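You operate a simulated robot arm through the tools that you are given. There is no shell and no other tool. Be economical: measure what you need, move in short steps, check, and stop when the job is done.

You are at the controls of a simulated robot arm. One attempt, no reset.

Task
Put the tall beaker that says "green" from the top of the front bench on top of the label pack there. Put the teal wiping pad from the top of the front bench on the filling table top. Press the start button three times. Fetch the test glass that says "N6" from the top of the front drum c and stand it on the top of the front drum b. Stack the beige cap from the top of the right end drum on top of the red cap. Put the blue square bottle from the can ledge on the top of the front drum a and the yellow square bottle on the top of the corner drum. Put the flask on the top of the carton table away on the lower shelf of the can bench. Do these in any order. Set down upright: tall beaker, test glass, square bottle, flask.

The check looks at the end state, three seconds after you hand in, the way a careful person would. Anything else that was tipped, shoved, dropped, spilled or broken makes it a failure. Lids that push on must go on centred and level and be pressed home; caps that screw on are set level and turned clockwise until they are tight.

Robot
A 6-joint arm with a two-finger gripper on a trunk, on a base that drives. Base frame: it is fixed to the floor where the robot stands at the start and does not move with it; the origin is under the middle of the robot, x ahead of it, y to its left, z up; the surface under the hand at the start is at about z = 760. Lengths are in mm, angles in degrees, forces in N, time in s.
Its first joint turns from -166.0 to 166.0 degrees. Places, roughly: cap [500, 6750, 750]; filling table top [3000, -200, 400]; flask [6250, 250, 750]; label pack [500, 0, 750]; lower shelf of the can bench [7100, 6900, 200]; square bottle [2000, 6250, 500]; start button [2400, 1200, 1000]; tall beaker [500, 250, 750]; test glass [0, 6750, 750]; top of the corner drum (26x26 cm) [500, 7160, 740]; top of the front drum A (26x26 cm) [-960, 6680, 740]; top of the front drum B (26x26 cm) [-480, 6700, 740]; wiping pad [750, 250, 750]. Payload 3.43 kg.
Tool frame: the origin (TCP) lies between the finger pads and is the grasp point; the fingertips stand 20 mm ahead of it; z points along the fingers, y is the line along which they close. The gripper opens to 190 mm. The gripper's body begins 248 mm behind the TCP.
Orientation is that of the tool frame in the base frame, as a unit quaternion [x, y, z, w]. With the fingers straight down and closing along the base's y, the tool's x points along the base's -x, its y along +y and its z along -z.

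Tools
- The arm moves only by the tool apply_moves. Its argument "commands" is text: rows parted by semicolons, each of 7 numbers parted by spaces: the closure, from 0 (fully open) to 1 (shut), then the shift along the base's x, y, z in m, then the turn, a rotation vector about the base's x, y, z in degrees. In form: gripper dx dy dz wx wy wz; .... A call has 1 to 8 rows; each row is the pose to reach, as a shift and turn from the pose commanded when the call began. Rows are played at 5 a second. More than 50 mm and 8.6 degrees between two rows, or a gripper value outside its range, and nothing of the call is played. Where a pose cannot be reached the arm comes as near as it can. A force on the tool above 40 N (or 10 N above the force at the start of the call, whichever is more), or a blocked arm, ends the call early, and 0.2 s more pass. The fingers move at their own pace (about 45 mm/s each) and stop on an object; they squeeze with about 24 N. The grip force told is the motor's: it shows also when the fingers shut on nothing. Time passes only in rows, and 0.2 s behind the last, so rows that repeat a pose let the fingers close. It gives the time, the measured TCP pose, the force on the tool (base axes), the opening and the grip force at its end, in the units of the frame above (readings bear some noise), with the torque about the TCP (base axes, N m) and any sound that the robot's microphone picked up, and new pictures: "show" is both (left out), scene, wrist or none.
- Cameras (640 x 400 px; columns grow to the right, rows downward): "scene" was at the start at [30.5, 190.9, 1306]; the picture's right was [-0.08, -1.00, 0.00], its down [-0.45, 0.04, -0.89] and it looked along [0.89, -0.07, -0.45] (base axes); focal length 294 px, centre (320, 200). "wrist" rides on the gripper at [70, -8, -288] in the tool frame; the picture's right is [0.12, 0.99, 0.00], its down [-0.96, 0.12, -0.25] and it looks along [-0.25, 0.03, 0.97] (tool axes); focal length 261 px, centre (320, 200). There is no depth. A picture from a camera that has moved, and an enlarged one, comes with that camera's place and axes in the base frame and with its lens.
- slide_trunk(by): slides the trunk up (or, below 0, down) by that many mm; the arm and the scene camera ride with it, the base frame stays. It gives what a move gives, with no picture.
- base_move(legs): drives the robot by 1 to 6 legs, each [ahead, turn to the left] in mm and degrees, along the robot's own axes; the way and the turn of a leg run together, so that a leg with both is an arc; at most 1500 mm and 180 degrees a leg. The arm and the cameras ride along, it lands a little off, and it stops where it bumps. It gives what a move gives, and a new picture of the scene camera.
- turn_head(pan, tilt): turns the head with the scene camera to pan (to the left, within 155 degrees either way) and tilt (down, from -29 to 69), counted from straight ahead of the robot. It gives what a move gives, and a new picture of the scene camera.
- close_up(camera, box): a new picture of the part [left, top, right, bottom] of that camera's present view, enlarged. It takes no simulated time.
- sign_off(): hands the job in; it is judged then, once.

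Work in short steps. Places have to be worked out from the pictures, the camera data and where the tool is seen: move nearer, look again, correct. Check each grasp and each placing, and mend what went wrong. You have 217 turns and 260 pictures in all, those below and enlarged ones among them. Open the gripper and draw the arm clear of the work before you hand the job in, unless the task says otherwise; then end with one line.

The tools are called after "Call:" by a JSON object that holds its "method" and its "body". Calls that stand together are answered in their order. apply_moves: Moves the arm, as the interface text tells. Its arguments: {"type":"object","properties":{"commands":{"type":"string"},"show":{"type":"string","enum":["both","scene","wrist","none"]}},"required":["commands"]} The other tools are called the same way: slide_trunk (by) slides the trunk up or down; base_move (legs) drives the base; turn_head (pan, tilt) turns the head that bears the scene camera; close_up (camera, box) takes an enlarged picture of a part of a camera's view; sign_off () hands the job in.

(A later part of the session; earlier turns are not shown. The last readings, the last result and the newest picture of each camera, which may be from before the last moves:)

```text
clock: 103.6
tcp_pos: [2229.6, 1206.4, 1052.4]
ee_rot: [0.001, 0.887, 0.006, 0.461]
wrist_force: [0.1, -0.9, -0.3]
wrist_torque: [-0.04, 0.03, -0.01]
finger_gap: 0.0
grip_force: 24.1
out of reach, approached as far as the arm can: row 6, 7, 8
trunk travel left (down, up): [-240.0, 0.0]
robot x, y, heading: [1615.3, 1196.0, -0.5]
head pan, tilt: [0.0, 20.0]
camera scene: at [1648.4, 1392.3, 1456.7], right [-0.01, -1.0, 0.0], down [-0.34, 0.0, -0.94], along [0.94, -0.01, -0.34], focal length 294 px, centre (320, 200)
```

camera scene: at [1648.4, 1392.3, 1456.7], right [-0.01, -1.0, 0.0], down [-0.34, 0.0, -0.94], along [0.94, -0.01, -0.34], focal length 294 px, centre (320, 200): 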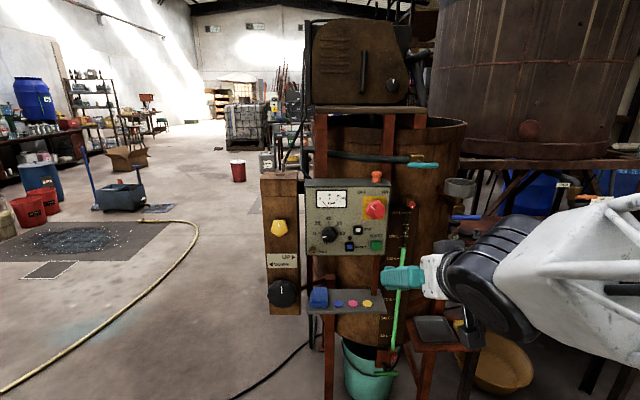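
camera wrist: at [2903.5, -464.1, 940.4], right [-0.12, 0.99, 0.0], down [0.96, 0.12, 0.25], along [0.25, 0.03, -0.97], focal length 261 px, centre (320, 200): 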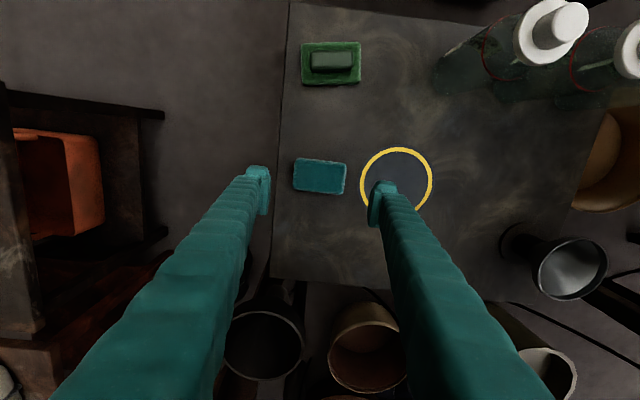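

The wrist is too near the trunk for this turn. I'll back the base up 200 mm, then finish the turn.

Call:
{"method": "base_move", "body": {"legs": [[-220, 0]]}}

Call:
{"method": "apply_moves", "body": {"commands": "1 0.03 0.005 0 0 -6 0; 1 0.07 0.01 0 0 -12 0; 1 0.11 0.01 0 0 -18 0; 1 0.15 0.01 0 0 -24 0; 1 0.18 0.01 0 0 -29 0; 1 0.2 0.01 0 0 -35 0; 1 0.2 0.01 0 0 -35 0"}}

```text
clock: 105.3
tcp_pos: [2011.1, 1209.7, 1052.8]
ee_rot: [0.001, 0.888, 0.006, 0.459]
wrist_force: [1.0, 0.5, 0.2]
wrist_torque: [-0.01, 0.01, 0.02]
finger_gap: 0.0
grip_force: 24.3
trunk travel left (down, up): [-240.0, 0.0]
robot x, y, heading: [1398.5, 1196.5, -0.4]
head pan, tilt: [0.0, 20.0]
camera scene: at [1429.9, 1394.2, 1456.7], right [-0.01, -1.0, 0.0], down [-0.34, 0.0, -0.94], along [0.94, -0.01, -0.34], focal length 294 px, centre (320, 200)
```

scene: 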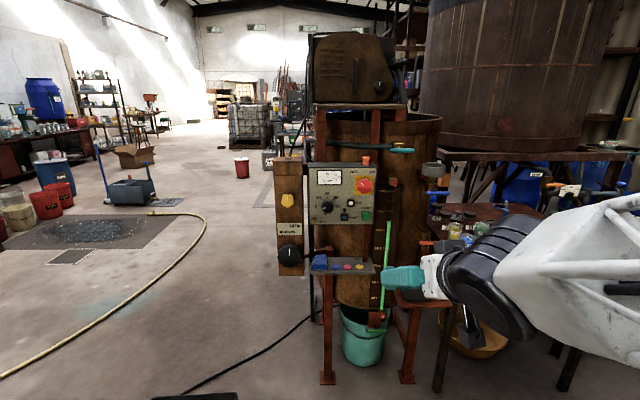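

```text
clock: 106.9
tcp_pos: [2286.2, 1223.4, 1100.5]
ee_rot: [-0.001, 0.709, 0.006, 0.705]
wrist_force: [0.5, -0.6, 0.5]
wrist_torque: [-0.01, 0.0, 0.03]
finger_gap: 0.2
grip_force: 24.4
out of reach, approached as far as the arm can: row 1, 2, 3, 4, 5, 6, 7
trunk travel left (down, up): [-240.0, 0.0]
robot x, y, heading: [1397.4, 1198.9, -0.5]
head pan, tilt: [0.0, 20.0]
camera scene: at [1430.0, 1394.2, 1456.7], right [-0.01, -1.0, 0.0], down [-0.34, 0.0, -0.94], along [0.94, -0.01, -0.34], focal length 294 px, centre (320, 200)
camera wrist: at [1996.9, 1212.5, 1031.1], right [-0.01, 0.99, -0.11], down [-0.24, 0.11, 0.96], along [0.97, 0.04, 0.24], focal length 261 px, centre (320, 200)
```

scene: 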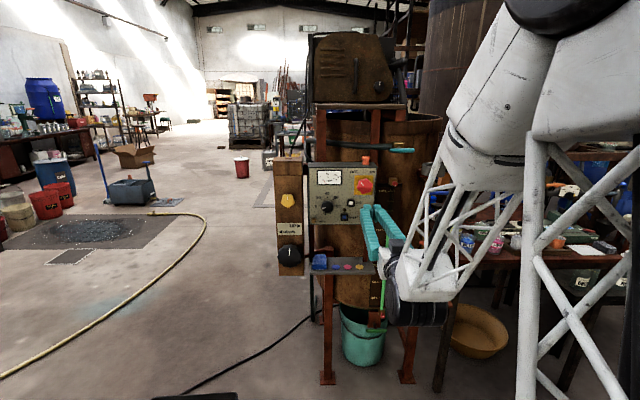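
wrist: 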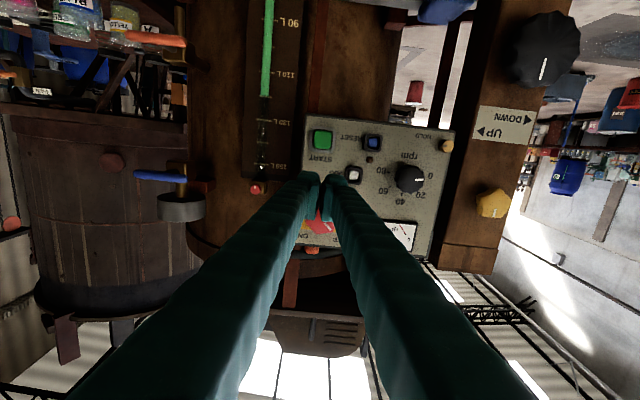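

The tool now points forward at (2286,1223,1100), and the wrist picture agrees with the button at (2409,1220,1038). I'll drop 62 mm to line up.

Call:
{"method": "apply_moves", "body": {"commands": "1 0 0 -0.03 0 0 0; 1 0.01 -0.001 -0.062 0 0 0; 1 0.02 -0.002 -0.062 0 0 0; 1 0.02 -0.002 -0.062 0 0 0"}}

```text
clock: 107.9
tcp_pos: [2314.6, 1221.7, 1041.3]
ee_rot: [-0.001, 0.709, 0.006, 0.705]
wrist_force: [0.2, 0.2, 0.1]
wrist_torque: [0.02, -0.01, 0.02]
finger_gap: 0.0
grip_force: 24.0
out of reach, approached as far as the arm can: row 1, 2, 3, 4
trunk travel left (down, up): [-240.0, 0.0]
robot x, y, heading: [1393.0, 1197.1, -0.4]
head pan, tilt: [0.0, 20.0]
camera scene: at [1430.0, 1394.2, 1456.7], right [-0.01, -1.0, 0.0], down [-0.34, 0.0, -0.94], along [0.94, -0.01, -0.34], focal length 294 px, centre (320, 200)
camera wrist: at [2025.3, 1211.8, 972.7], right [-0.01, 0.99, -0.11], down [-0.24, 0.11, 0.96], along [0.97, 0.04, 0.24], focal length 261 px, centre (320, 200)
```

scene: 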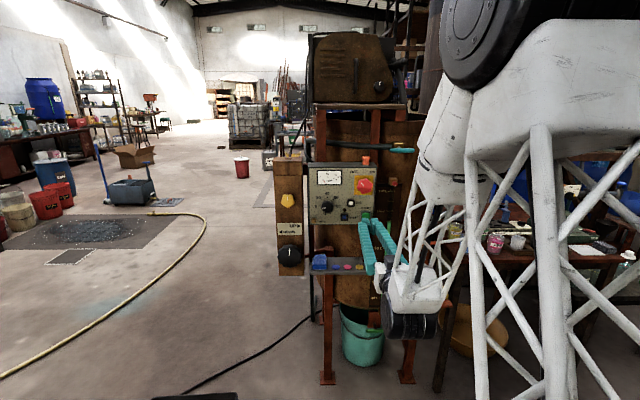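
wrist: 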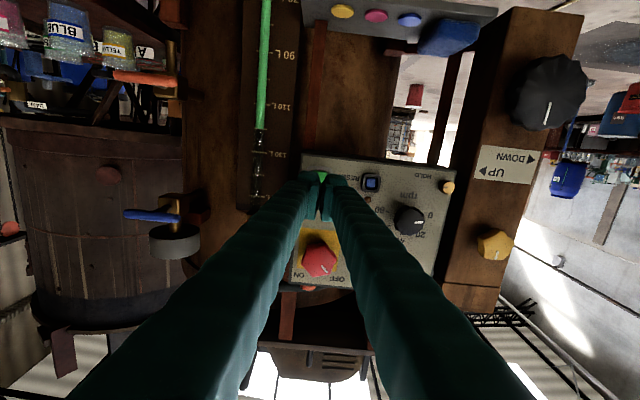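

Aligned at (2315,1222,1041). I'll advance about 60 mm toward the button.

Call:
{"method": "apply_moves", "body": {"commands": "1 0.03 -0.001 -0.002 0 0 0; 1 0.05 -0.001 -0.002 0 0 0; 1 0.055 -0.001 -0.002 0 0 0; 1 0.055 -0.001 -0.002 0 0 0"}}

```text
clock: 108.9
tcp_pos: [2369.2, 1220.8, 1041.2]
ee_rot: [-0.001, 0.709, 0.006, 0.705]
wrist_force: [0.5, -0.3, -0.4]
wrist_torque: [-0.03, 0.0, 0.01]
finger_gap: 0.1
grip_force: 23.9
trunk travel left (down, up): [-240.0, 0.0]
robot x, y, heading: [1399.0, 1199.4, -0.4]
head pan, tilt: [0.0, 20.0]
camera scene: at [1429.9, 1394.2, 1456.7], right [-0.01, -1.0, 0.0], down [-0.34, 0.0, -0.94], along [0.94, -0.01, -0.34], focal length 294 px, centre (320, 200)
camera wrist: at [2080.4, 1210.9, 970.7], right [-0.01, 0.99, -0.11], down [-0.24, 0.11, 0.96], along [0.97, 0.04, 0.24], focal length 261 px, centre (320, 200)
```

scene: 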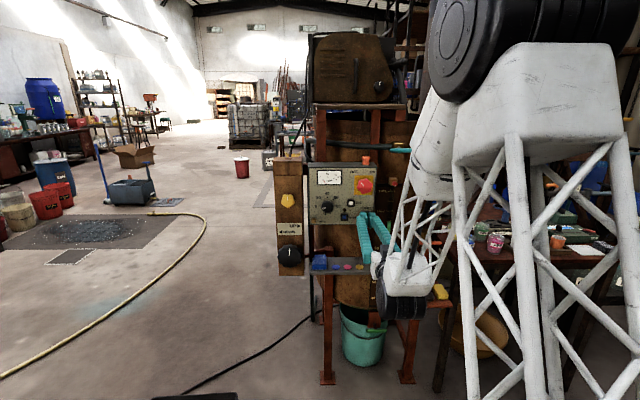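
wrist: 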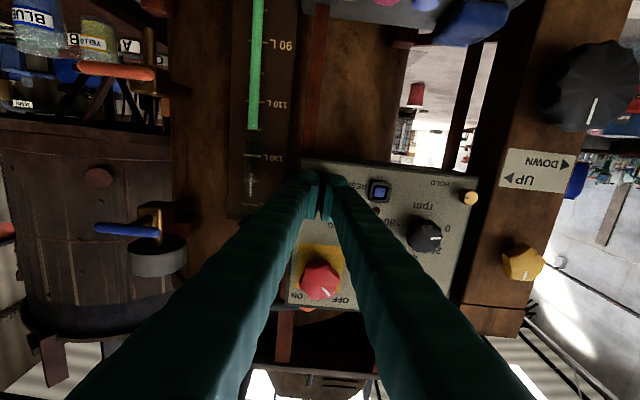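

Now in front of the button with the tip at x≈2389. I'll advance slowly until the press is felt or heard.

Call:
{"method": "apply_moves", "body": {"commands": "1 0.006 0 -0.003 0 0 0; 1 0.01 0 -0.003 0 0 0; 1 0.013 0 -0.003 0 0 0; 1 0.016 0 -0.003 0 0 0; 1 0.018 0 -0.003 0 0 0; 1 0.02 0 -0.003 0 0 0; 1 0.022 0 -0.003 0 0 0; 1 0.024 0 -0.003 0 0 0", "show": "none"}}

```text
clock: 110.7
tcp_pos: [2393.3, 1220.6, 1037.9]
ee_rot: [-0.001, 0.709, 0.005, 0.705]
wrist_force: [-11.9, 0.7, -1.3]
wrist_torque: [-0.03, -0.07, -0.01]
finger_gap: 5.8
grip_force: 34.3
trunk travel left (down, up): [-240.0, 0.0]
robot x, y, heading: [1397.2, 1193.5, -0.4]
head pan, tilt: [0.0, 20.0]
heard: click
```

A click was heard at 12 N. I'll draw back 15 mm.

Call:
{"method": "apply_moves", "body": {"commands": "1 -0.008 0 0 0 0 0; 1 -0.016 0 0 0 0 0; 1 -0.016 0 0 0 0 0", "show": "none"}}

Call:
{"method": "apply_moves", "body": {"commands": "1 0.006 0 0 0 0 0; 1 0.01 0 0 0 0 0; 1 0.012 0 0 0 0 0; 1 0.014 0 0 0 0 0; 1 0.016 0 0 0 0 0; 1 0.016 0 0 0 0 0", "show": "none"}}

```text
clock: 111.5
tcp_pos: [2378.0, 1222.5, 1037.5]
ee_rot: [0.0, 0.709, 0.005, 0.705]
wrist_force: [-0.2, -0.2, -0.4]
wrist_torque: [-0.04, -0.03, -0.01]
finger_gap: 0.0
grip_force: 34.3
trunk travel left (down, up): [-240.0, 0.0]
robot x, y, heading: [1401.4, 1197.0, -0.6]
head pan, tilt: [0.0, 20.0]
```

```text
clock: 112.9
tcp_pos: [2393.0, 1222.4, 1037.8]
ee_rot: [-0.001, 0.709, 0.006, 0.705]
wrist_force: [-13.4, -1.7, 1.8]
wrist_torque: [-0.03, -0.1, -0.06]
finger_gap: 6.1
grip_force: 34.1
trunk travel left (down, up): [-240.0, 0.0]
robot x, y, heading: [1397.2, 1194.4, -0.5]
head pan, tilt: [0.0, 20.0]
heard: click
```

Second click. I'll draw back and press a third time.

Call:
{"method": "apply_moves", "body": {"commands": "1 -0.008 0 0 0 0 0; 1 -0.016 0 0 0 0 0; 1 -0.016 0 0 0 0 0", "show": "none"}}

Call:
{"method": "apply_moves", "body": {"commands": "1 0.006 0 0 0 0 0; 1 0.01 0 0 0 0 0; 1 0.012 0 0 0 0 0; 1 0.014 0 0 0 0 0; 1 0.016 0 0 0 0 0; 1 0.016 0 0 0 0 0", "show": "none"}}

```text
clock: 113.7
tcp_pos: [2378.3, 1221.2, 1038.2]
ee_rot: [0.0, 0.709, 0.006, 0.705]
wrist_force: [-0.6, -0.2, 0.7]
wrist_torque: [-0.02, 0.01, -0.01]
finger_gap: 0.2
grip_force: 34.9
trunk travel left (down, up): [-240.0, 0.0]
robot x, y, heading: [1398.1, 1195.2, -0.5]
head pan, tilt: [0.0, 20.0]
```

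```text
clock: 115.1
tcp_pos: [2393.3, 1220.9, 1038.3]
ee_rot: [-0.001, 0.709, 0.006, 0.705]
wrist_force: [-13.2, -0.9, -1.2]
wrist_torque: [0.01, -0.01, -0.06]
finger_gap: 6.1
grip_force: 34.4
trunk travel left (down, up): [-240.0, 0.0]
robot x, y, heading: [1399.7, 1195.3, -0.4]
head pan, tilt: [0.0, 20.0]
heard: click
```

Three clicks. I'll draw back and look at the panel.

Call:
{"method": "apply_moves", "body": {"commands": "1 -0.03 0 0 0 0 0; 1 -0.06 0 0 0 0 0; 1 -0.06 0 0 0 0 0", "show": "none"}}

Call:
{"method": "base_move", "body": {"legs": [[-250, 0]]}}

Call:
{"method": "apply_moves", "body": {"commands": "1 0.01 0 0.01 0 8.5 0; 1 0.02 0 0.02 0 17 0; 1 0.02 0 0.02 0 25.5 0; 1 0.02 0 0.02 0 34 0; 1 0.02 0 0.02 0 42.5 0; 1 0.02 0 0.02 0 51 0; 1 0.02 0 0.02 0 59.5 0; 1 0.02 0 0.02 0 68 0", "show": "none"}}

```text
clock: 115.9
tcp_pos: [2333.9, 1220.7, 1038.0]
ee_rot: [0.0, 0.709, 0.006, 0.705]
wrist_force: [-0.1, 0.4, -0.1]
wrist_torque: [0.05, -0.02, -0.02]
finger_gap: 0.0
grip_force: 34.2
trunk travel left (down, up): [-240.0, 0.0]
robot x, y, heading: [1394.1, 1194.9, -0.6]
head pan, tilt: [0.0, 20.0]
```

```text
clock: 117.7
tcp_pos: [2083.7, 1220.3, 1037.4]
ee_rot: [0.0, 0.709, 0.005, 0.706]
wrist_force: [0.4, 0.0, 0.0]
wrist_torque: [0.02, -0.01, 0.02]
finger_gap: 0.0
grip_force: 34.0
trunk travel left (down, up): [-240.0, 0.0]
robot x, y, heading: [1143.2, 1196.6, -0.6]
head pan, tilt: [0.0, 20.0]
camera scene: at [1180.7, 1396.3, 1456.7], right [-0.01, -1.0, 0.0], down [-0.34, 0.0, -0.94], along [0.94, -0.01, -0.34], focal length 294 px, centre (320, 200)
```

scene: 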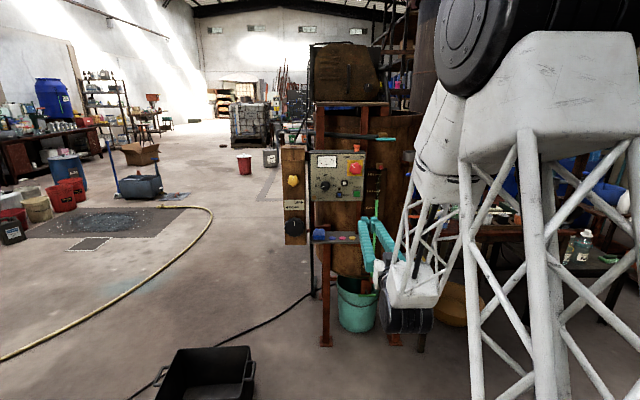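

```text
clock: 119.5
tcp_pos: [2103.0, 1220.2, 1058.7]
ee_rot: [0.003, 0.982, 0.003, 0.188]
wrist_force: [-1.0, -0.8, 0.4]
wrist_torque: [-0.01, -0.11, -0.01]
finger_gap: 0.1
grip_force: 34.4
trunk travel left (down, up): [-240.0, 0.0]
robot x, y, heading: [1147.1, 1199.4, -0.5]
head pan, tilt: [0.0, 20.0]
```

Presses done. I'll straighten the tool to point down and tuck it in.

Call:
{"method": "apply_moves", "body": {"commands": "1 -0.03 0 0.02 0 7 0; 1 -0.07 0 0.04 0 14 0; 1 -0.11 0 0.06 0 21.7 0; 1 -0.16 0 0.06 0 21.7 0; 1 -0.21 0 0.06 0 21.7 0; 1 -0.26 0 0.06 0 21.7 0; 1 -0.31 0 0.06 0 21.7 0; 1 -0.36 0 0.06 0 21.7 0", "show": "none"}}

Call:
{"method": "apply_moves", "body": {"commands": "1 -0.04 0 0 0 0 0; 1 -0.08 0 0 0 0 0; 1 -0.11 0 0 0 0 0; 1 -0.11 0 0 0 0 0", "show": "none"}}

Call:
{"method": "base_move", "body": {"legs": [[0, 135]]}}

```text
clock: 121.3
tcp_pos: [1745.2, 1221.3, 1115.9]
ee_rot: [0.003, 1.0, 0.002, -0.001]
wrist_force: [1.3, 0.6, -0.9]
wrist_torque: [0.02, 0.3, -0.02]
finger_gap: 0.3
grip_force: 34.4
trunk travel left (down, up): [-240.0, 0.0]
robot x, y, heading: [1145.6, 1197.5, -0.8]
head pan, tilt: [0.0, 20.0]
```

```text
clock: 122.3
tcp_pos: [1634.7, 1221.4, 1117.6]
ee_rot: [0.005, 1.0, 0.003, 0.0]
wrist_force: [1.1, 0.5, 0.0]
wrist_torque: [-0.01, -0.03, 0.02]
finger_gap: 0.0
grip_force: 34.6
trunk travel left (down, up): [-240.0, 0.0]
robot x, y, heading: [1147.6, 1196.0, -0.4]
head pan, tilt: [0.0, 20.0]
```

```text
clock: 128.6
tcp_pos: [784.4, 1525.5, 1117.0]
ee_rot: [0.923, -0.384, -0.001, 0.004]
wrist_force: [-0.8, 0.0, -1.0]
wrist_torque: [-0.02, 0.02, -0.02]
finger_gap: 0.0
grip_force: 34.2
trunk travel left (down, up): [-240.0, 0.0]
robot x, y, heading: [1147.0, 1197.8, 134.8]
head pan, tilt: [0.0, 20.0]
camera scene: at [980.7, 1081.8, 1456.7], right [0.71, 0.7, 0.0], down [0.24, -0.24, -0.94], along [-0.66, 0.67, -0.34], focal length 294 px, centre (320, 200)
```

scene: 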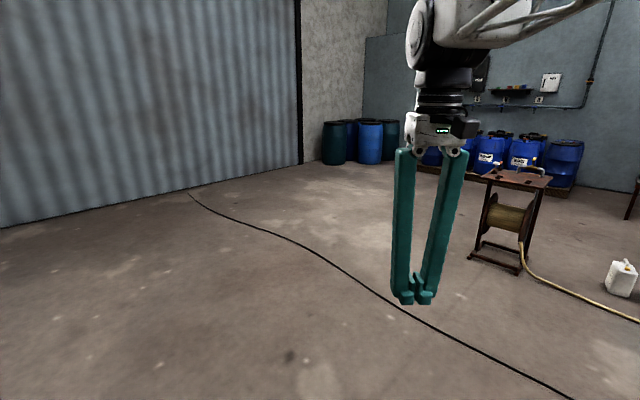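

The route is open. I'll drive diagonally and then up toward the drums.

Call:
{"method": "base_move", "body": {"legs": [[1100, 0], [1020, 0], [0, -45], [1400, 0], [1100, 0]]}}

```text
clock: 153.0
tcp_pos: [-328.3, 5687.1, 1117.1]
ee_rot: [-0.707, 0.708, 0.002, -0.002]
wrist_force: [0.1, 0.1, -0.7]
wrist_torque: [0.04, 0.05, -0.04]
finger_gap: 0.0
grip_force: 34.3
trunk travel left (down, up): [-240.0, 0.0]
robot x, y, heading: [-305.4, 5198.0, 89.7]
head pan, tilt: [0.0, 20.0]
camera scene: at [-503.6, 5233.2, 1456.7], right [1.0, -0.01, 0.0], down [0.0, -0.34, -0.94], along [0.0, 0.94, -0.34], focal length 294 px, centre (320, 200)
```

scene: 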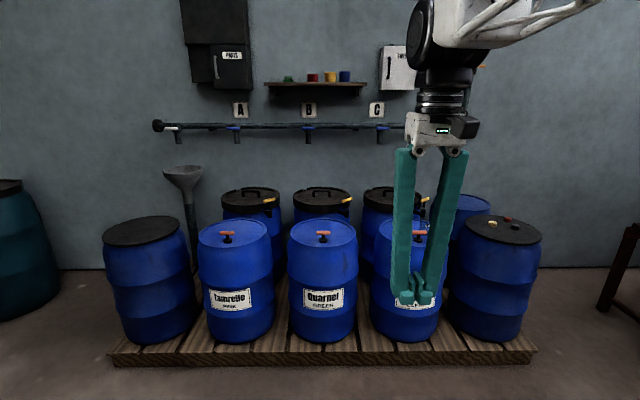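

The front drums a, b and c stand at x≈-960, -480 and 0. I'll drive 800 mm closer, then move the hand aside to view the drum tops.

Call:
{"method": "base_move", "body": {"legs": [[800, 0]]}}

Call:
{"method": "turn_head", "body": {"pan": -25, "tilt": 35}}

```text
clock: 157.3
tcp_pos: [-330.0, 6489.7, 1117.6]
ee_rot: [0.708, -0.706, -0.002, 0.003]
wrist_force: [-0.2, 0.0, 0.7]
wrist_torque: [0.04, -0.02, -0.01]
finger_gap: 0.0
grip_force: 33.8
trunk travel left (down, up): [-240.0, 0.0]
robot x, y, heading: [-303.3, 6005.6, 90.2]
head pan, tilt: [0.0, 20.0]
camera scene: at [-502.1, 6035.2, 1456.7], right [1.0, 0.0, 0.0], down [0.0, -0.34, -0.94], along [0.0, 0.94, -0.34], focal length 294 px, centre (320, 200)
```

scene: 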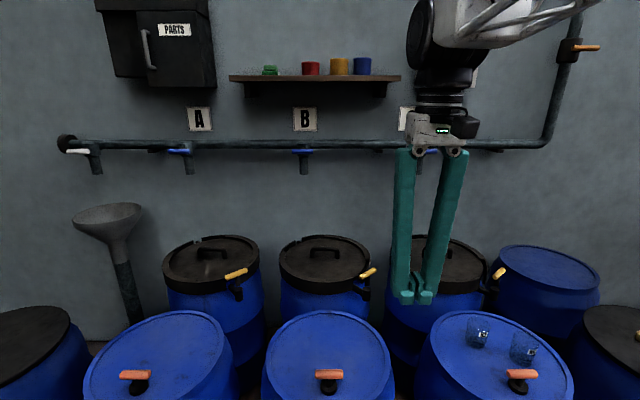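

```text
clock: 158.2
tcp_pos: [-329.0, 6489.7, 1117.5]
ee_rot: [0.708, -0.706, -0.003, 0.003]
wrist_force: [0.5, 0.0, -0.1]
wrist_torque: [-0.02, 0.0, 0.0]
finger_gap: 0.0
grip_force: 34.1
trunk travel left (down, up): [-240.0, 0.0]
robot x, y, heading: [-304.8, 6002.8, 89.9]
head pan, tilt: [-25.0, 35.0]
camera scene: at [-464.9, 6022.0, 1432.9], right [0.91, -0.42, 0.0], down [-0.24, -0.52, -0.82], along [0.35, 0.74, -0.57], focal length 294 px, centre (320, 200)
```

scene: 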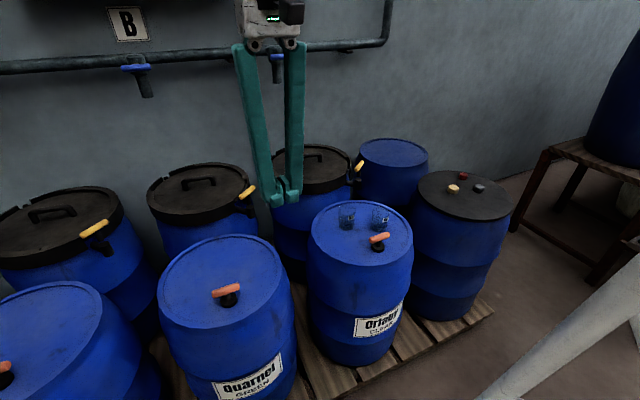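

Two glasses stand on drum c. I'll zoom to read their labels, and look at the caps too.

Call:
{"method": "close_up", "body": {"camera": "scene", "box": [310, 190, 420, 259]}}

Call:
{"method": "close_up", "body": {"camera": "scene", "box": [410, 155, 520, 224]}}

```text
5.80 times, centred on (365, 224) of scene
camera zoom: at [-464.9, 6022.0, 1432.9], right [0.91, -0.42, 0.0], down [-0.24, -0.52, -0.82], along [0.35, 0.74, -0.57], focal length 1705 px, centre (59, 58)
```

zoom: 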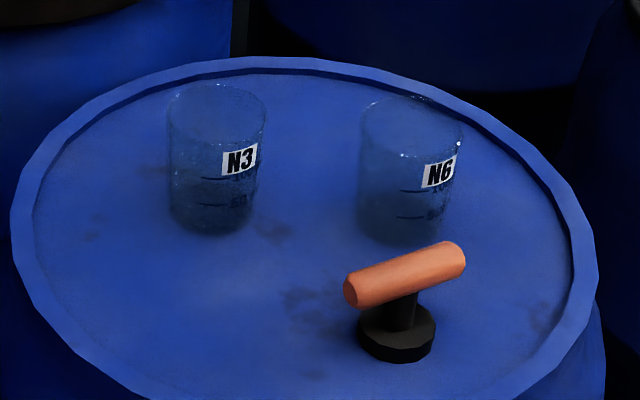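

```text
5.80 times, centred on (465, 190) of scene
camera zoom: at [-464.9, 6022.0, 1432.9], right [0.91, -0.42, 0.0], down [-0.24, -0.52, -0.82], along [0.35, 0.74, -0.57], focal length 1705 px, centre (-521, 261)
```

zoom: 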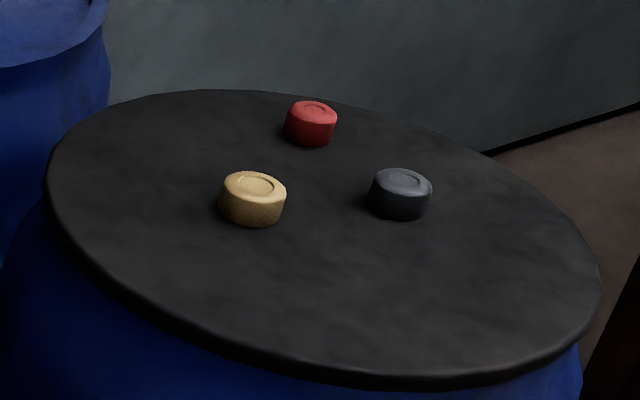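

N6 is the right-hand glass, at about (65,6656), and closing along x is clear of N3 and of the bung handle. I'll move the hand above it for a wrist view.

Call:
{"method": "apply_moves", "body": {"commands": "0.5 0.045 0.019 0 0 0 0; 0.5 0.09 0.038 0 0 0 0; 0.5 0.135 0.057 0 0 0 0; 0.5 0.18 0.076 0 0 0 0; 0.5 0.225 0.095 0 0 0 0; 0.5 0.27 0.114 0 0 0 0; 0.5 0.315 0.133 0 0 0 0; 0.5 0.36 0.152 0 0 0 0", "show": "none"}}

Call:
{"method": "apply_moves", "body": {"commands": "0.5 0.034 0.014 -0.02 0 0 0; 0.5 0.034 0.014 -0.06 0 0 0; 0.5 0.034 0.014 -0.1 0 0 0; 0.5 0.034 0.014 -0.14 0 0 0; 0.5 0.034 0.014 -0.14 0 0 0"}}

```text
clock: 160.0
tcp_pos: [30.8, 6640.9, 1118.8]
ee_rot: [0.708, -0.706, -0.003, 0.001]
wrist_force: [0.4, 0.1, 0.9]
wrist_torque: [0.12, -0.14, -0.05]
finger_gap: 95.0
grip_force: 0.2
trunk travel left (down, up): [-240.0, 0.0]
robot x, y, heading: [-303.6, 6003.0, 89.9]
head pan, tilt: [-25.0, 35.0]
```

```text
clock: 161.2
tcp_pos: [63.9, 6653.8, 978.3]
ee_rot: [0.708, -0.706, -0.002, 0.003]
wrist_force: [0.0, 0.1, 0.5]
wrist_torque: [0.02, 0.0, 0.01]
finger_gap: 94.9
grip_force: 0.0
trunk travel left (down, up): [-240.0, 0.0]
robot x, y, heading: [-301.3, 6003.8, 90.0]
head pan, tilt: [-25.0, 35.0]
camera scene: at [-464.6, 6022.1, 1432.9], right [0.91, -0.42, 0.0], down [-0.24, -0.52, -0.82], along [0.35, 0.74, -0.57], focal length 294 px, centre (320, 200)
camera wrist: at [73.4, 6585.0, 1265.2], right [-0.99, -0.12, 0.01], down [-0.12, 0.96, 0.25], along [-0.04, 0.25, -0.97], focal length 261 px, centre (320, 200)
```

scene: 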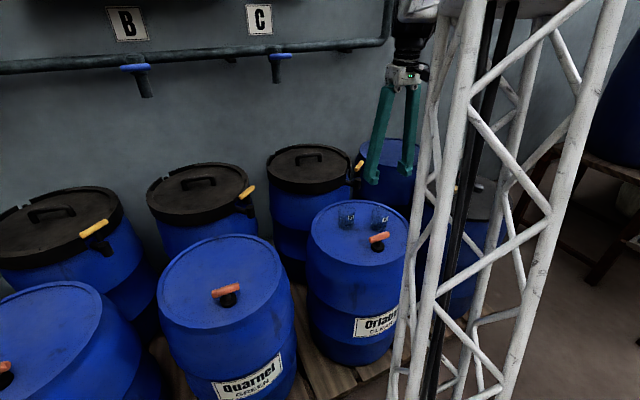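
wrist: 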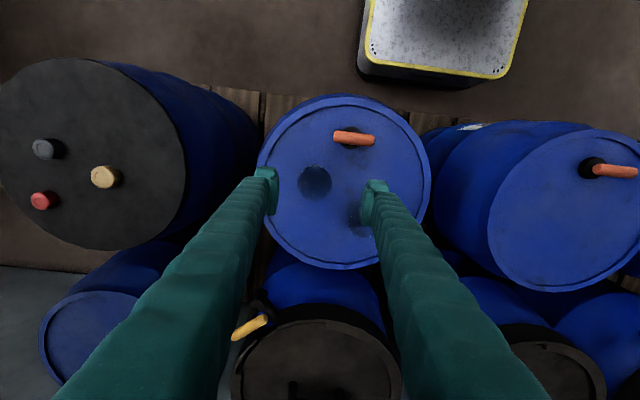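

The two views disagree by about 27 mm in y. I'll zoom the wrist view.

Call:
{"method": "close_up", "body": {"camera": "wrist", "box": [250, 100, 410, 200]}}

```text
4.00 times, centred on (330, 150) of wrist
camera zoom: at [73.4, 6585.0, 1265.2], right [-0.99, -0.12, 0.01], down [-0.12, 0.96, 0.25], along [-0.04, 0.25, -0.97], focal length 1043 px, centre (280, 400)
```

zoom: 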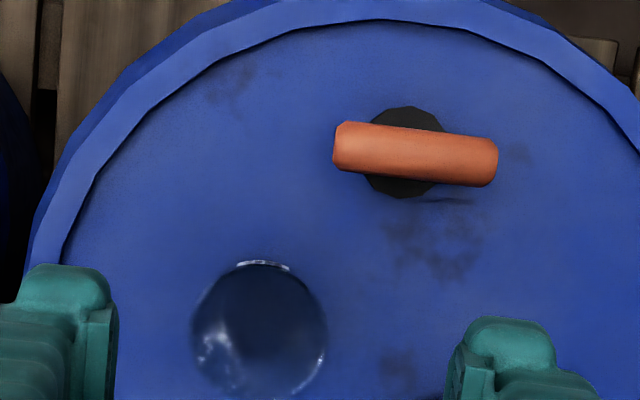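

The wrist view puts the glass near (66,6679) and the scene view near (70,6664). I'll lower to z≈870 and look again, shifting 15 mm in y.

Call:
{"method": "apply_moves", "body": {"commands": "0.5 0.002 0.015 -0.04 0 0 0; 0.5 0.002 0.015 -0.08 0 0 0; 0.5 0.002 0.015 -0.11 0 0 0; 0.5 0.002 0.015 -0.11 0 0 0", "show": "none"}}

Call:
{"method": "close_up", "body": {"camera": "wrist", "box": [240, 110, 400, 210]}}

Call:
{"method": "close_up", "body": {"camera": "scene", "box": [300, 150, 460, 250]}}

```text
clock: 162.2
tcp_pos: [67.0, 6671.8, 867.8]
ee_rot: [0.709, -0.706, -0.003, 0.003]
wrist_force: [0.3, 0.5, -1.0]
wrist_torque: [-0.04, -0.04, -0.01]
finger_gap: 95.3
grip_force: 0.1
trunk travel left (down, up): [-240.0, 0.0]
robot x, y, heading: [-302.7, 6002.3, 90.0]
head pan, tilt: [-25.0, 35.0]
```

```text
4.00 times, centred on (320, 160) of wrist
camera zoom: at [75.8, 6601.1, 1154.4], right [-0.99, -0.12, 0.01], down [-0.12, 0.96, 0.25], along [-0.04, 0.25, -0.97], focal length 1043 px, centre (320, 360)
```

zoom: 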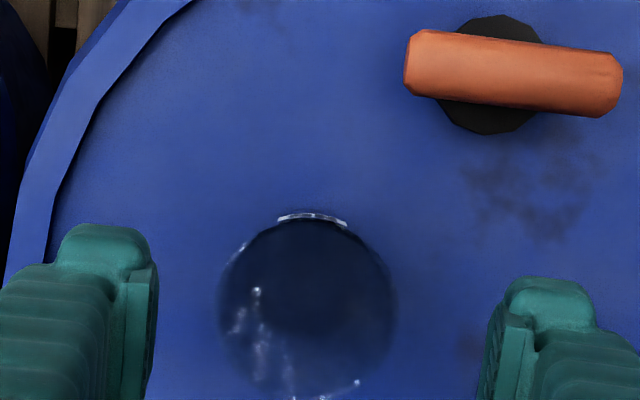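

```text
4.00 times, centred on (380, 200) of scene
camera zoom: at [-464.6, 6022.1, 1432.9], right [0.91, -0.42, 0.0], down [-0.24, -0.52, -0.82], along [0.35, 0.74, -0.57], focal length 1176 px, centre (80, 200)
```

zoom: 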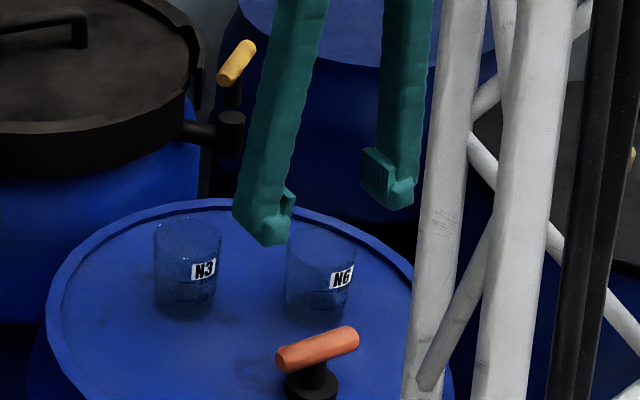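

The glass centre is about (67,6676). I'll shift 4 mm, go down to z≈778 and close.

Call:
{"method": "apply_moves", "body": {"commands": "0.5 0 0.004 -0.04 0 0 0; 0.5 0 0.004 -0.075 0 0 0; 0.5 0 0.004 -0.09 0 0 0; 1 0 0.004 -0.09 0 0 0; 1 0 0.004 -0.09 0 0 0; 1 0 0.004 -0.09 0 0 0; 1 0 0.004 -0.09 0 0 0", "show": "wrist"}}

```text
clock: 163.8
tcp_pos: [66.0, 6674.9, 776.3]
ee_rot: [0.709, -0.706, -0.002, 0.002]
wrist_force: [-0.7, -0.2, 0.4]
wrist_torque: [0.02, 0.02, -0.01]
finger_gap: 60.3
grip_force: 24.4
trunk travel left (down, up): [-240.0, 0.0]
robot x, y, heading: [-304.5, 6006.0, 90.0]
head pan, tilt: [-25.0, 35.0]
camera wrist: at [75.0, 6604.4, 1064.3], right [-0.99, -0.12, 0.01], down [-0.12, 0.96, 0.25], along [-0.04, 0.25, -0.97], focal length 261 px, centre (320, 200)
```

wrist: 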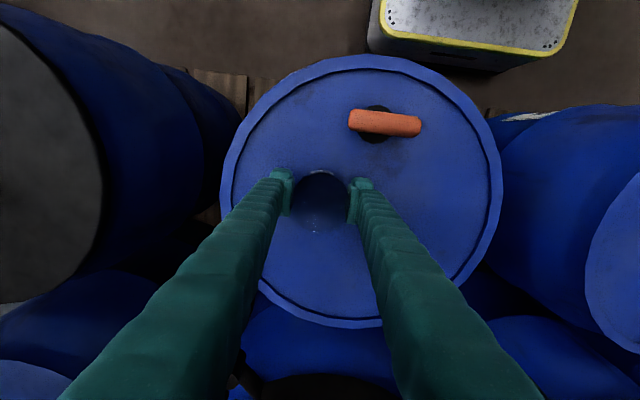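

Gripped at 60 mm. I'll lift and carry it to drum b, aiming for (-485,6705), clear of its bung.

Call:
{"method": "apply_moves", "body": {"commands": "1 0 0 0.03 0 0 0; 1 0 0 0.07 0 0 0; 1 0 0 0.11 0 0 0; 1 -0.03 0.002 0.13 0 0 0; 1 -0.07 0.004 0.13 0 0 0; 1 -0.11 0.006 0.13 0 0 0; 1 -0.15 0.008 0.13 0 0 0; 1 -0.19 0.01 0.13 0 0 0", "show": "none"}}

Call:
{"method": "apply_moves", "body": {"commands": "1 -0.04 0.003 0 0 0 0; 1 -0.08 0.006 0 0 0 0; 1 -0.12 0.008 0 0 0 0; 1 -0.16 0.01 0 0 0 0; 1 -0.2 0.013 0 0 0 0; 1 -0.24 0.016 0 0 0 0; 1 -0.28 0.018 0 0 0 0; 1 -0.32 0.02 0 0 0 0", "show": "none"}}

Call:
{"method": "apply_moves", "body": {"commands": "1 -0.03 0 0 0 0 0; 1 -0.041 0 0 0 0 0; 1 -0.041 0 -0.02 0 0 0; 1 -0.041 0 -0.04 0 0 0; 1 -0.041 0 -0.06 0 0 0; 1 -0.041 0 -0.06 0 0 0"}}

```text
clock: 165.6
tcp_pos: [-120.9, 6686.2, 907.9]
ee_rot: [0.709, -0.706, -0.002, 0.002]
wrist_force: [0.3, -0.5, -1.1]
wrist_torque: [0.0, 0.1, 0.01]
finger_gap: 60.2
grip_force: 23.8
trunk travel left (down, up): [-240.0, 0.0]
robot x, y, heading: [-303.5, 6001.4, 90.0]
head pan, tilt: [-25.0, 35.0]
```

```text
clock: 167.4
tcp_pos: [-443.3, 6704.4, 909.3]
ee_rot: [0.708, -0.706, -0.002, 0.003]
wrist_force: [0.7, 0.5, -0.1]
wrist_torque: [-0.03, 0.14, -0.01]
finger_gap: 60.2
grip_force: 23.9
trunk travel left (down, up): [-240.0, 0.0]
robot x, y, heading: [-303.5, 5999.4, 89.8]
head pan, tilt: [-25.0, 35.0]
```

```text
clock: 168.8
tcp_pos: [-485.8, 6704.3, 848.5]
ee_rot: [0.708, -0.706, -0.002, 0.002]
wrist_force: [-0.5, 0.3, -0.9]
wrist_torque: [0.0, 0.01, -0.01]
finger_gap: 60.3
grip_force: 23.9
trunk travel left (down, up): [-240.0, 0.0]
robot x, y, heading: [-301.0, 6004.2, 89.8]
head pan, tilt: [-25.0, 35.0]
camera scene: at [-465.0, 6022.0, 1432.9], right [0.91, -0.42, 0.0], down [-0.24, -0.52, -0.82], along [0.35, 0.74, -0.57], focal length 294 px, centre (320, 200)
camera wrist: at [-475.8, 6635.0, 1135.3], right [-0.99, -0.12, 0.01], down [-0.12, 0.96, 0.25], along [-0.04, 0.25, -0.97], focal length 261 px, centre (320, 200)
```

scene: 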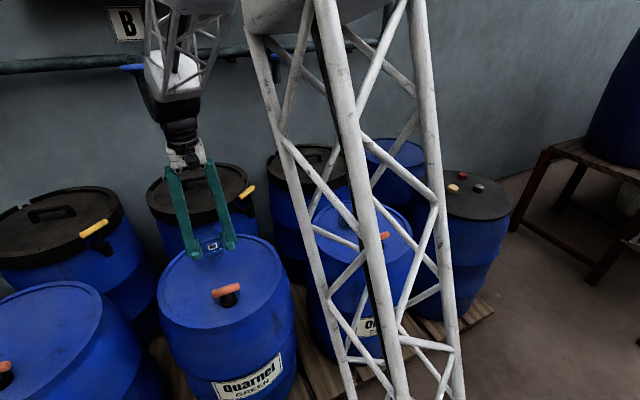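
wrist: 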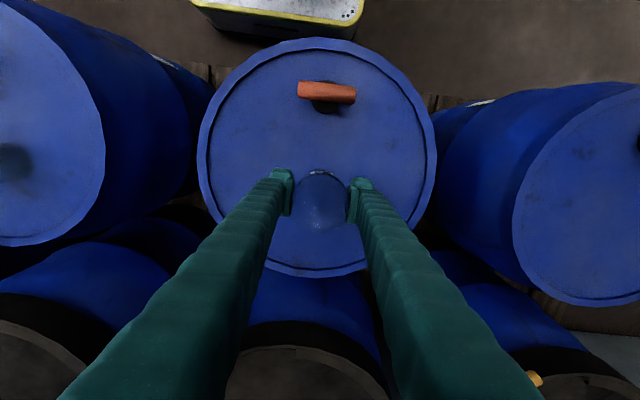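

It's well over drum b. I'll lower gently to contact, expected at TCP z≈776.

Call:
{"method": "apply_moves", "body": {"commands": "1 0 0 -0.03 0 0 0; 1 0 0 -0.055 0 0 0; 1 0 0 -0.064 0 0 0; 1 0 0 -0.068 0 0 0; 1 0 0 -0.071 0 0 0; 1 0 0 -0.073 0 0 0; 1 0 0 -0.075 0 0 0; 1 0 0 -0.077 0 0 0", "show": "none"}}

```text
clock: 170.6
tcp_pos: [-484.0, 6704.6, 771.1]
ee_rot: [0.709, -0.706, -0.003, 0.001]
wrist_force: [-2.6, 3.0, 17.6]
wrist_torque: [-0.04, -0.06, -0.08]
finger_gap: 59.7
grip_force: 23.6
trunk travel left (down, up): [-240.0, 0.0]
robot x, y, heading: [-302.7, 6004.5, 90.0]
head pan, tilt: [-25.0, 35.0]
```

It's standing on the drum with 18 N of contact. I'll release and rise.

Call:
{"method": "apply_moves", "body": {"commands": "1 0 0 0.002 0 0 0; 0.5 0 0 0.002 0 0 0; 0.5 0 0 0.002 0 0 0; 0.5 0 0 0.002 0 0 0; 0.5 0 0 0.04 0 0 0; 0.5 0 0 0.09 0 0 0; 0.5 0 0 0.14 0 0 0; 0.5 0 0 0.19 0 0 0"}}

```text
clock: 172.4
tcp_pos: [-484.7, 6705.8, 960.5]
ee_rot: [0.709, -0.706, -0.002, 0.002]
wrist_force: [0.2, 0.4, -0.6]
wrist_torque: [-0.13, -0.03, 0.0]
finger_gap: 95.1
grip_force: 0.0
trunk travel left (down, up): [-240.0, 0.0]
robot x, y, heading: [-300.8, 6003.7, 90.0]
head pan, tilt: [-25.0, 35.0]
camera scene: at [-465.1, 6022.5, 1432.8], right [0.91, -0.42, 0.0], down [-0.24, -0.52, -0.82], along [0.35, 0.74, -0.57], focal length 294 px, centre (320, 200)
camera wrist: at [-475.8, 6635.2, 1247.4], right [-0.99, -0.12, 0.01], down [-0.12, 0.96, 0.25], along [-0.04, 0.24, -0.97], focal length 261 px, centre (320, 200)
```

scene: 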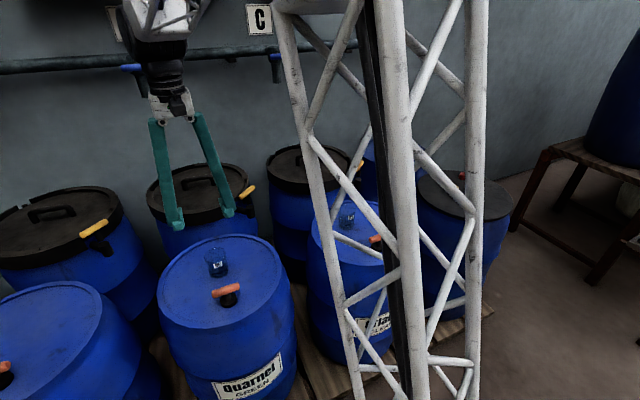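
wrist: 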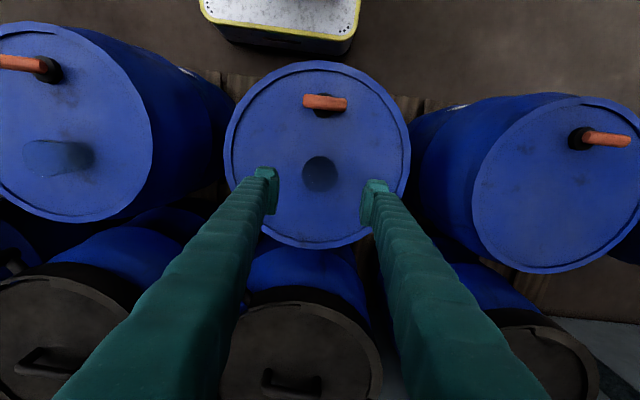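

The glass is placed. I'll tuck the hand and drive sideways toward the right end drum for the caps.

Call:
{"method": "apply_moves", "body": {"commands": "0.5 0.03 -0.03 0.03 0 0 0; 0.5 0.06 -0.06 0.06 0 0 0; 0.5 0.09 -0.09 0.09 0 0 0; 0.5 0.12 -0.12 0.1 0 0 0; 0.5 0.15 -0.15 0.1 0 0 0; 0.5 0.18 -0.18 0.1 0 0 0; 0.5 0.18 -0.22 0.1 0 0 0; 0.5 0.18 -0.22 0.1 0 0 0", "show": "none"}}

Call:
{"method": "base_move", "body": {"legs": [[0, -90], [750, 0], [0, 90]]}}

```text
refused: row 1 steps farther than a row can; nothing moved
```

```text
clock: 184.5
tcp_pos: [269.3, 6702.0, 960.8]
ee_rot: [-0.705, 0.709, 0.003, -0.003]
wrist_force: [0.5, 0.2, -0.2]
wrist_torque: [0.03, -0.02, 0.02]
finger_gap: 95.2
grip_force: 0.1
trunk travel left (down, up): [-240.0, 0.0]
robot x, y, heading: [448.2, 5999.0, 89.9]
head pan, tilt: [-25.0, 35.0]
camera scene: at [284.5, 6018.3, 1432.9], right [0.9, -0.43, 0.0], down [-0.25, -0.52, -0.82], along [0.35, 0.74, -0.57], focal length 294 px, centre (320, 200)
```

scene: 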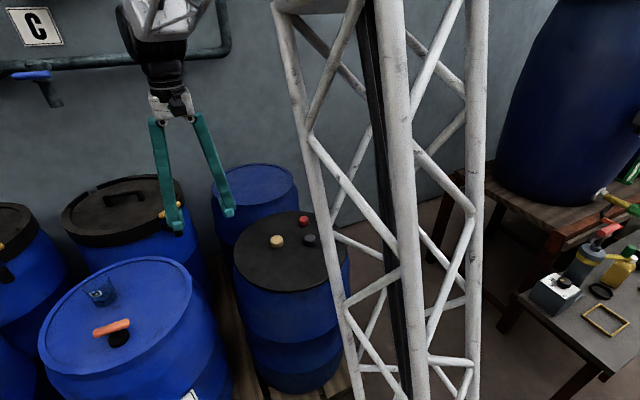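

The retract was refused because its diagonal steps were too long, but the sweep stayed clear. I'll check glass N3 and the caps in close-ups.

Call:
{"method": "close_up", "body": {"camera": "scene", "box": [40, 250, 200, 350]}}

Call:
{"method": "close_up", "body": {"camera": "scene", "box": [220, 200, 350, 281]}}

```text
4.00 times, centred on (120, 300) of scene
camera zoom: at [284.5, 6018.3, 1432.9], right [0.9, -0.43, 0.0], down [-0.25, -0.52, -0.82], along [0.35, 0.74, -0.57], focal length 1176 px, centre (1120, -200)
```

zoom: 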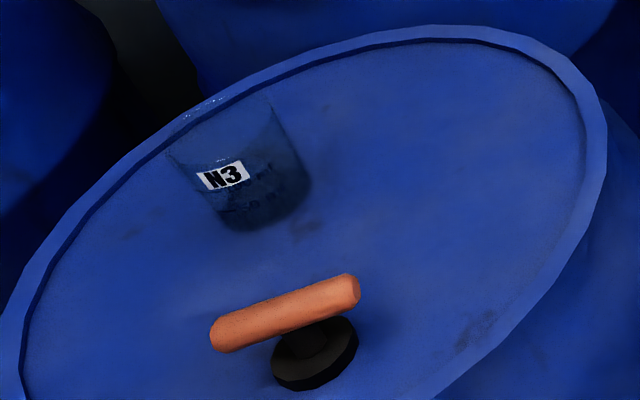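

```text
4.92 times, centred on (285, 240) of scene
camera zoom: at [284.5, 6018.3, 1432.9], right [0.9, -0.43, 0.0], down [-0.25, -0.52, -0.82], along [0.35, 0.74, -0.57], focal length 1448 px, centre (492, 1)
```

zoom: 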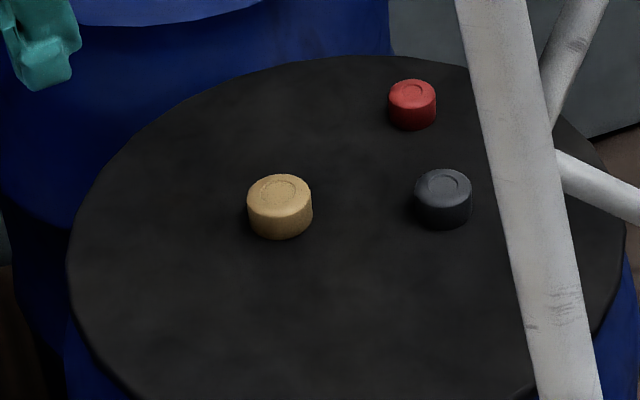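

N3 is upright. The beige cap is near (461,6732) and the red near (583,6795). I'll move above the beige cap.

Call:
{"method": "apply_moves", "body": {"commands": "0.5 0.045 0.007 0 0 0 0; 0.5 0.09 0.014 0 0 0 0; 0.5 0.135 0.021 0 0 0 0; 0.5 0.18 0.028 0 0 0 0; 0.5 0.192 0.03 -0.03 0 0 0; 0.5 0.192 0.03 -0.07 0 0 0; 0.5 0.192 0.03 -0.09 0 0 0; 0.5 0.192 0.03 -0.09 0 0 0", "show": "wrist"}}

Call:
{"method": "close_up", "body": {"camera": "wrist", "box": [210, 120, 370, 220]}}

```text
clock: 186.3
tcp_pos: [461.1, 6733.4, 870.9]
ee_rot: [-0.705, 0.709, 0.003, -0.002]
wrist_force: [0.0, 0.2, -0.7]
wrist_torque: [0.01, 0.01, -0.02]
finger_gap: 94.8
grip_force: 0.0
trunk travel left (down, up): [-240.0, 0.0]
robot x, y, heading: [448.3, 5998.3, 89.4]
head pan, tilt: [-25.0, 35.0]
camera wrist: at [470.5, 6660.4, 1158.1], right [-0.99, -0.11, 0.01], down [-0.11, 0.96, 0.25], along [-0.03, 0.25, -0.97], focal length 261 px, centre (320, 200)
```

wrist: 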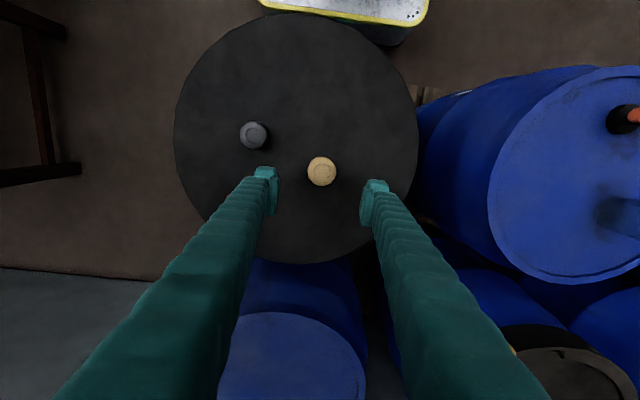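

```text
4.00 times, centred on (290, 170) of wrist
camera zoom: at [470.5, 6660.4, 1158.1], right [-0.99, -0.11, 0.01], down [-0.11, 0.96, 0.25], along [-0.03, 0.25, -0.97], focal length 1043 px, centre (440, 320)
```

zoom: 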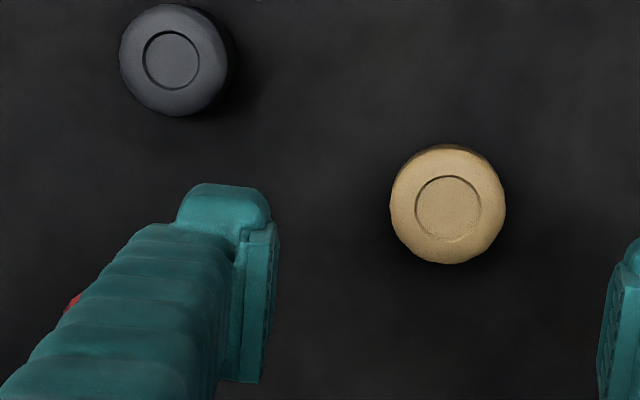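

The wrist view puts the beige cap at about (460,6717). I'll shift, lower, and look again.

Call:
{"method": "apply_moves", "body": {"commands": "0.5 0 -0.015 -0.03 0 0 0; 0.5 0 -0.015 -0.05 0 0 0; 0.5 0 -0.015 -0.05 0 0 0", "show": "none"}}

Call:
{"method": "close_up", "body": {"camera": "wrist", "box": [240, 130, 400, 230]}}

```text
clock: 187.1
tcp_pos: [462.3, 6715.6, 821.4]
ee_rot: [-0.705, 0.709, 0.003, -0.002]
wrist_force: [-0.4, 0.2, -0.5]
wrist_torque: [0.0, 0.01, 0.01]
finger_gap: 95.1
grip_force: 0.0
trunk travel left (down, up): [-240.0, 0.0]
robot x, y, heading: [445.4, 5999.5, 90.0]
head pan, tilt: [-25.0, 35.0]
```

```text
4.00 times, centred on (320, 180) of wrist
camera zoom: at [470.2, 6645.6, 1107.8], right [-0.99, -0.11, 0.01], down [-0.11, 0.96, 0.25], along [-0.03, 0.25, -0.97], focal length 1043 px, centre (320, 280)
```

zoom: 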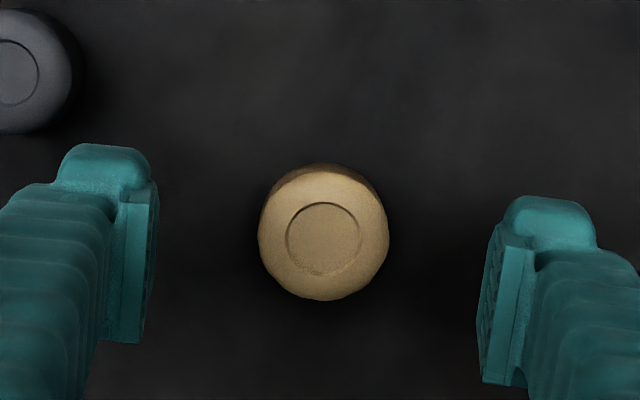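

Refined to (460,6718). I'll grip it high, with the tips at about z 750, so they stay above its bottom edge.

Call:
{"method": "apply_moves", "body": {"commands": "0.5 -0.001 0.003 -0.03 0 0 0; 0.5 -0.001 0.003 -0.05 0 0 0; 1 -0.001 0.003 -0.05 0 0 0; 1 -0.001 0.003 -0.05 0 0 0; 1 -0.001 0.003 -0.05 0 0 0; 1 -0.001 0.003 -0.05 0 0 0; 1 -0.001 0.003 -0.05 0 0 0", "show": "none"}}

Call:
{"method": "close_up", "body": {"camera": "wrist", "box": [240, 130, 400, 230]}}

Call:
{"method": "close_up", "body": {"camera": "scene", "box": [220, 190, 350, 271]}}

```text
clock: 187.7
tcp_pos: [459.6, 6718.7, 783.5]
ee_rot: [-0.705, 0.709, 0.002, -0.003]
wrist_force: [-2.0, -7.0, 17.3]
wrist_torque: [-0.12, -1.04, -0.46]
finger_gap: 95.2
grip_force: 0.1
trunk travel left (down, up): [-240.0, 0.0]
robot x, y, heading: [447.1, 5993.9, 89.5]
head pan, tilt: [-25.0, 35.0]
stopped in row 2: the force on the tool passed its limit at 59 N (the readings are from after the stop); the commanded pose is now the measured one
```

```text
4.00 times, centred on (320, 180) of wrist
camera zoom: at [468.3, 6648.2, 1071.5], right [-0.99, -0.11, 0.01], down [-0.11, 0.96, 0.25], along [-0.03, 0.25, -0.97], focal length 1043 px, centre (320, 280)
```

zoom: 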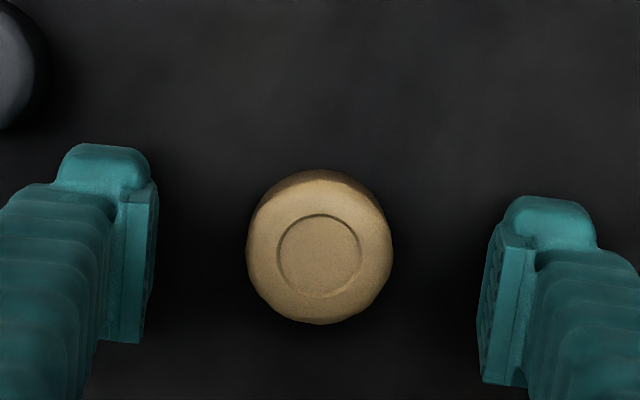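

```text
4.92 times, centred on (285, 230) of scene
camera zoom: at [284.4, 6017.5, 1433.3], right [0.9, -0.43, 0.0], down [-0.25, -0.52, -0.82], along [0.35, 0.74, -0.57], focal length 1448 px, centre (492, 50)
```

zoom: 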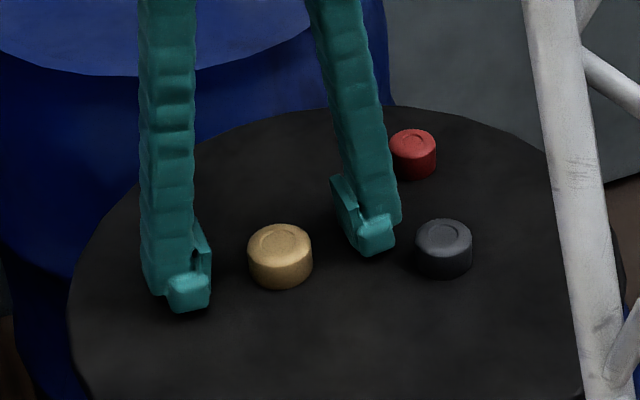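

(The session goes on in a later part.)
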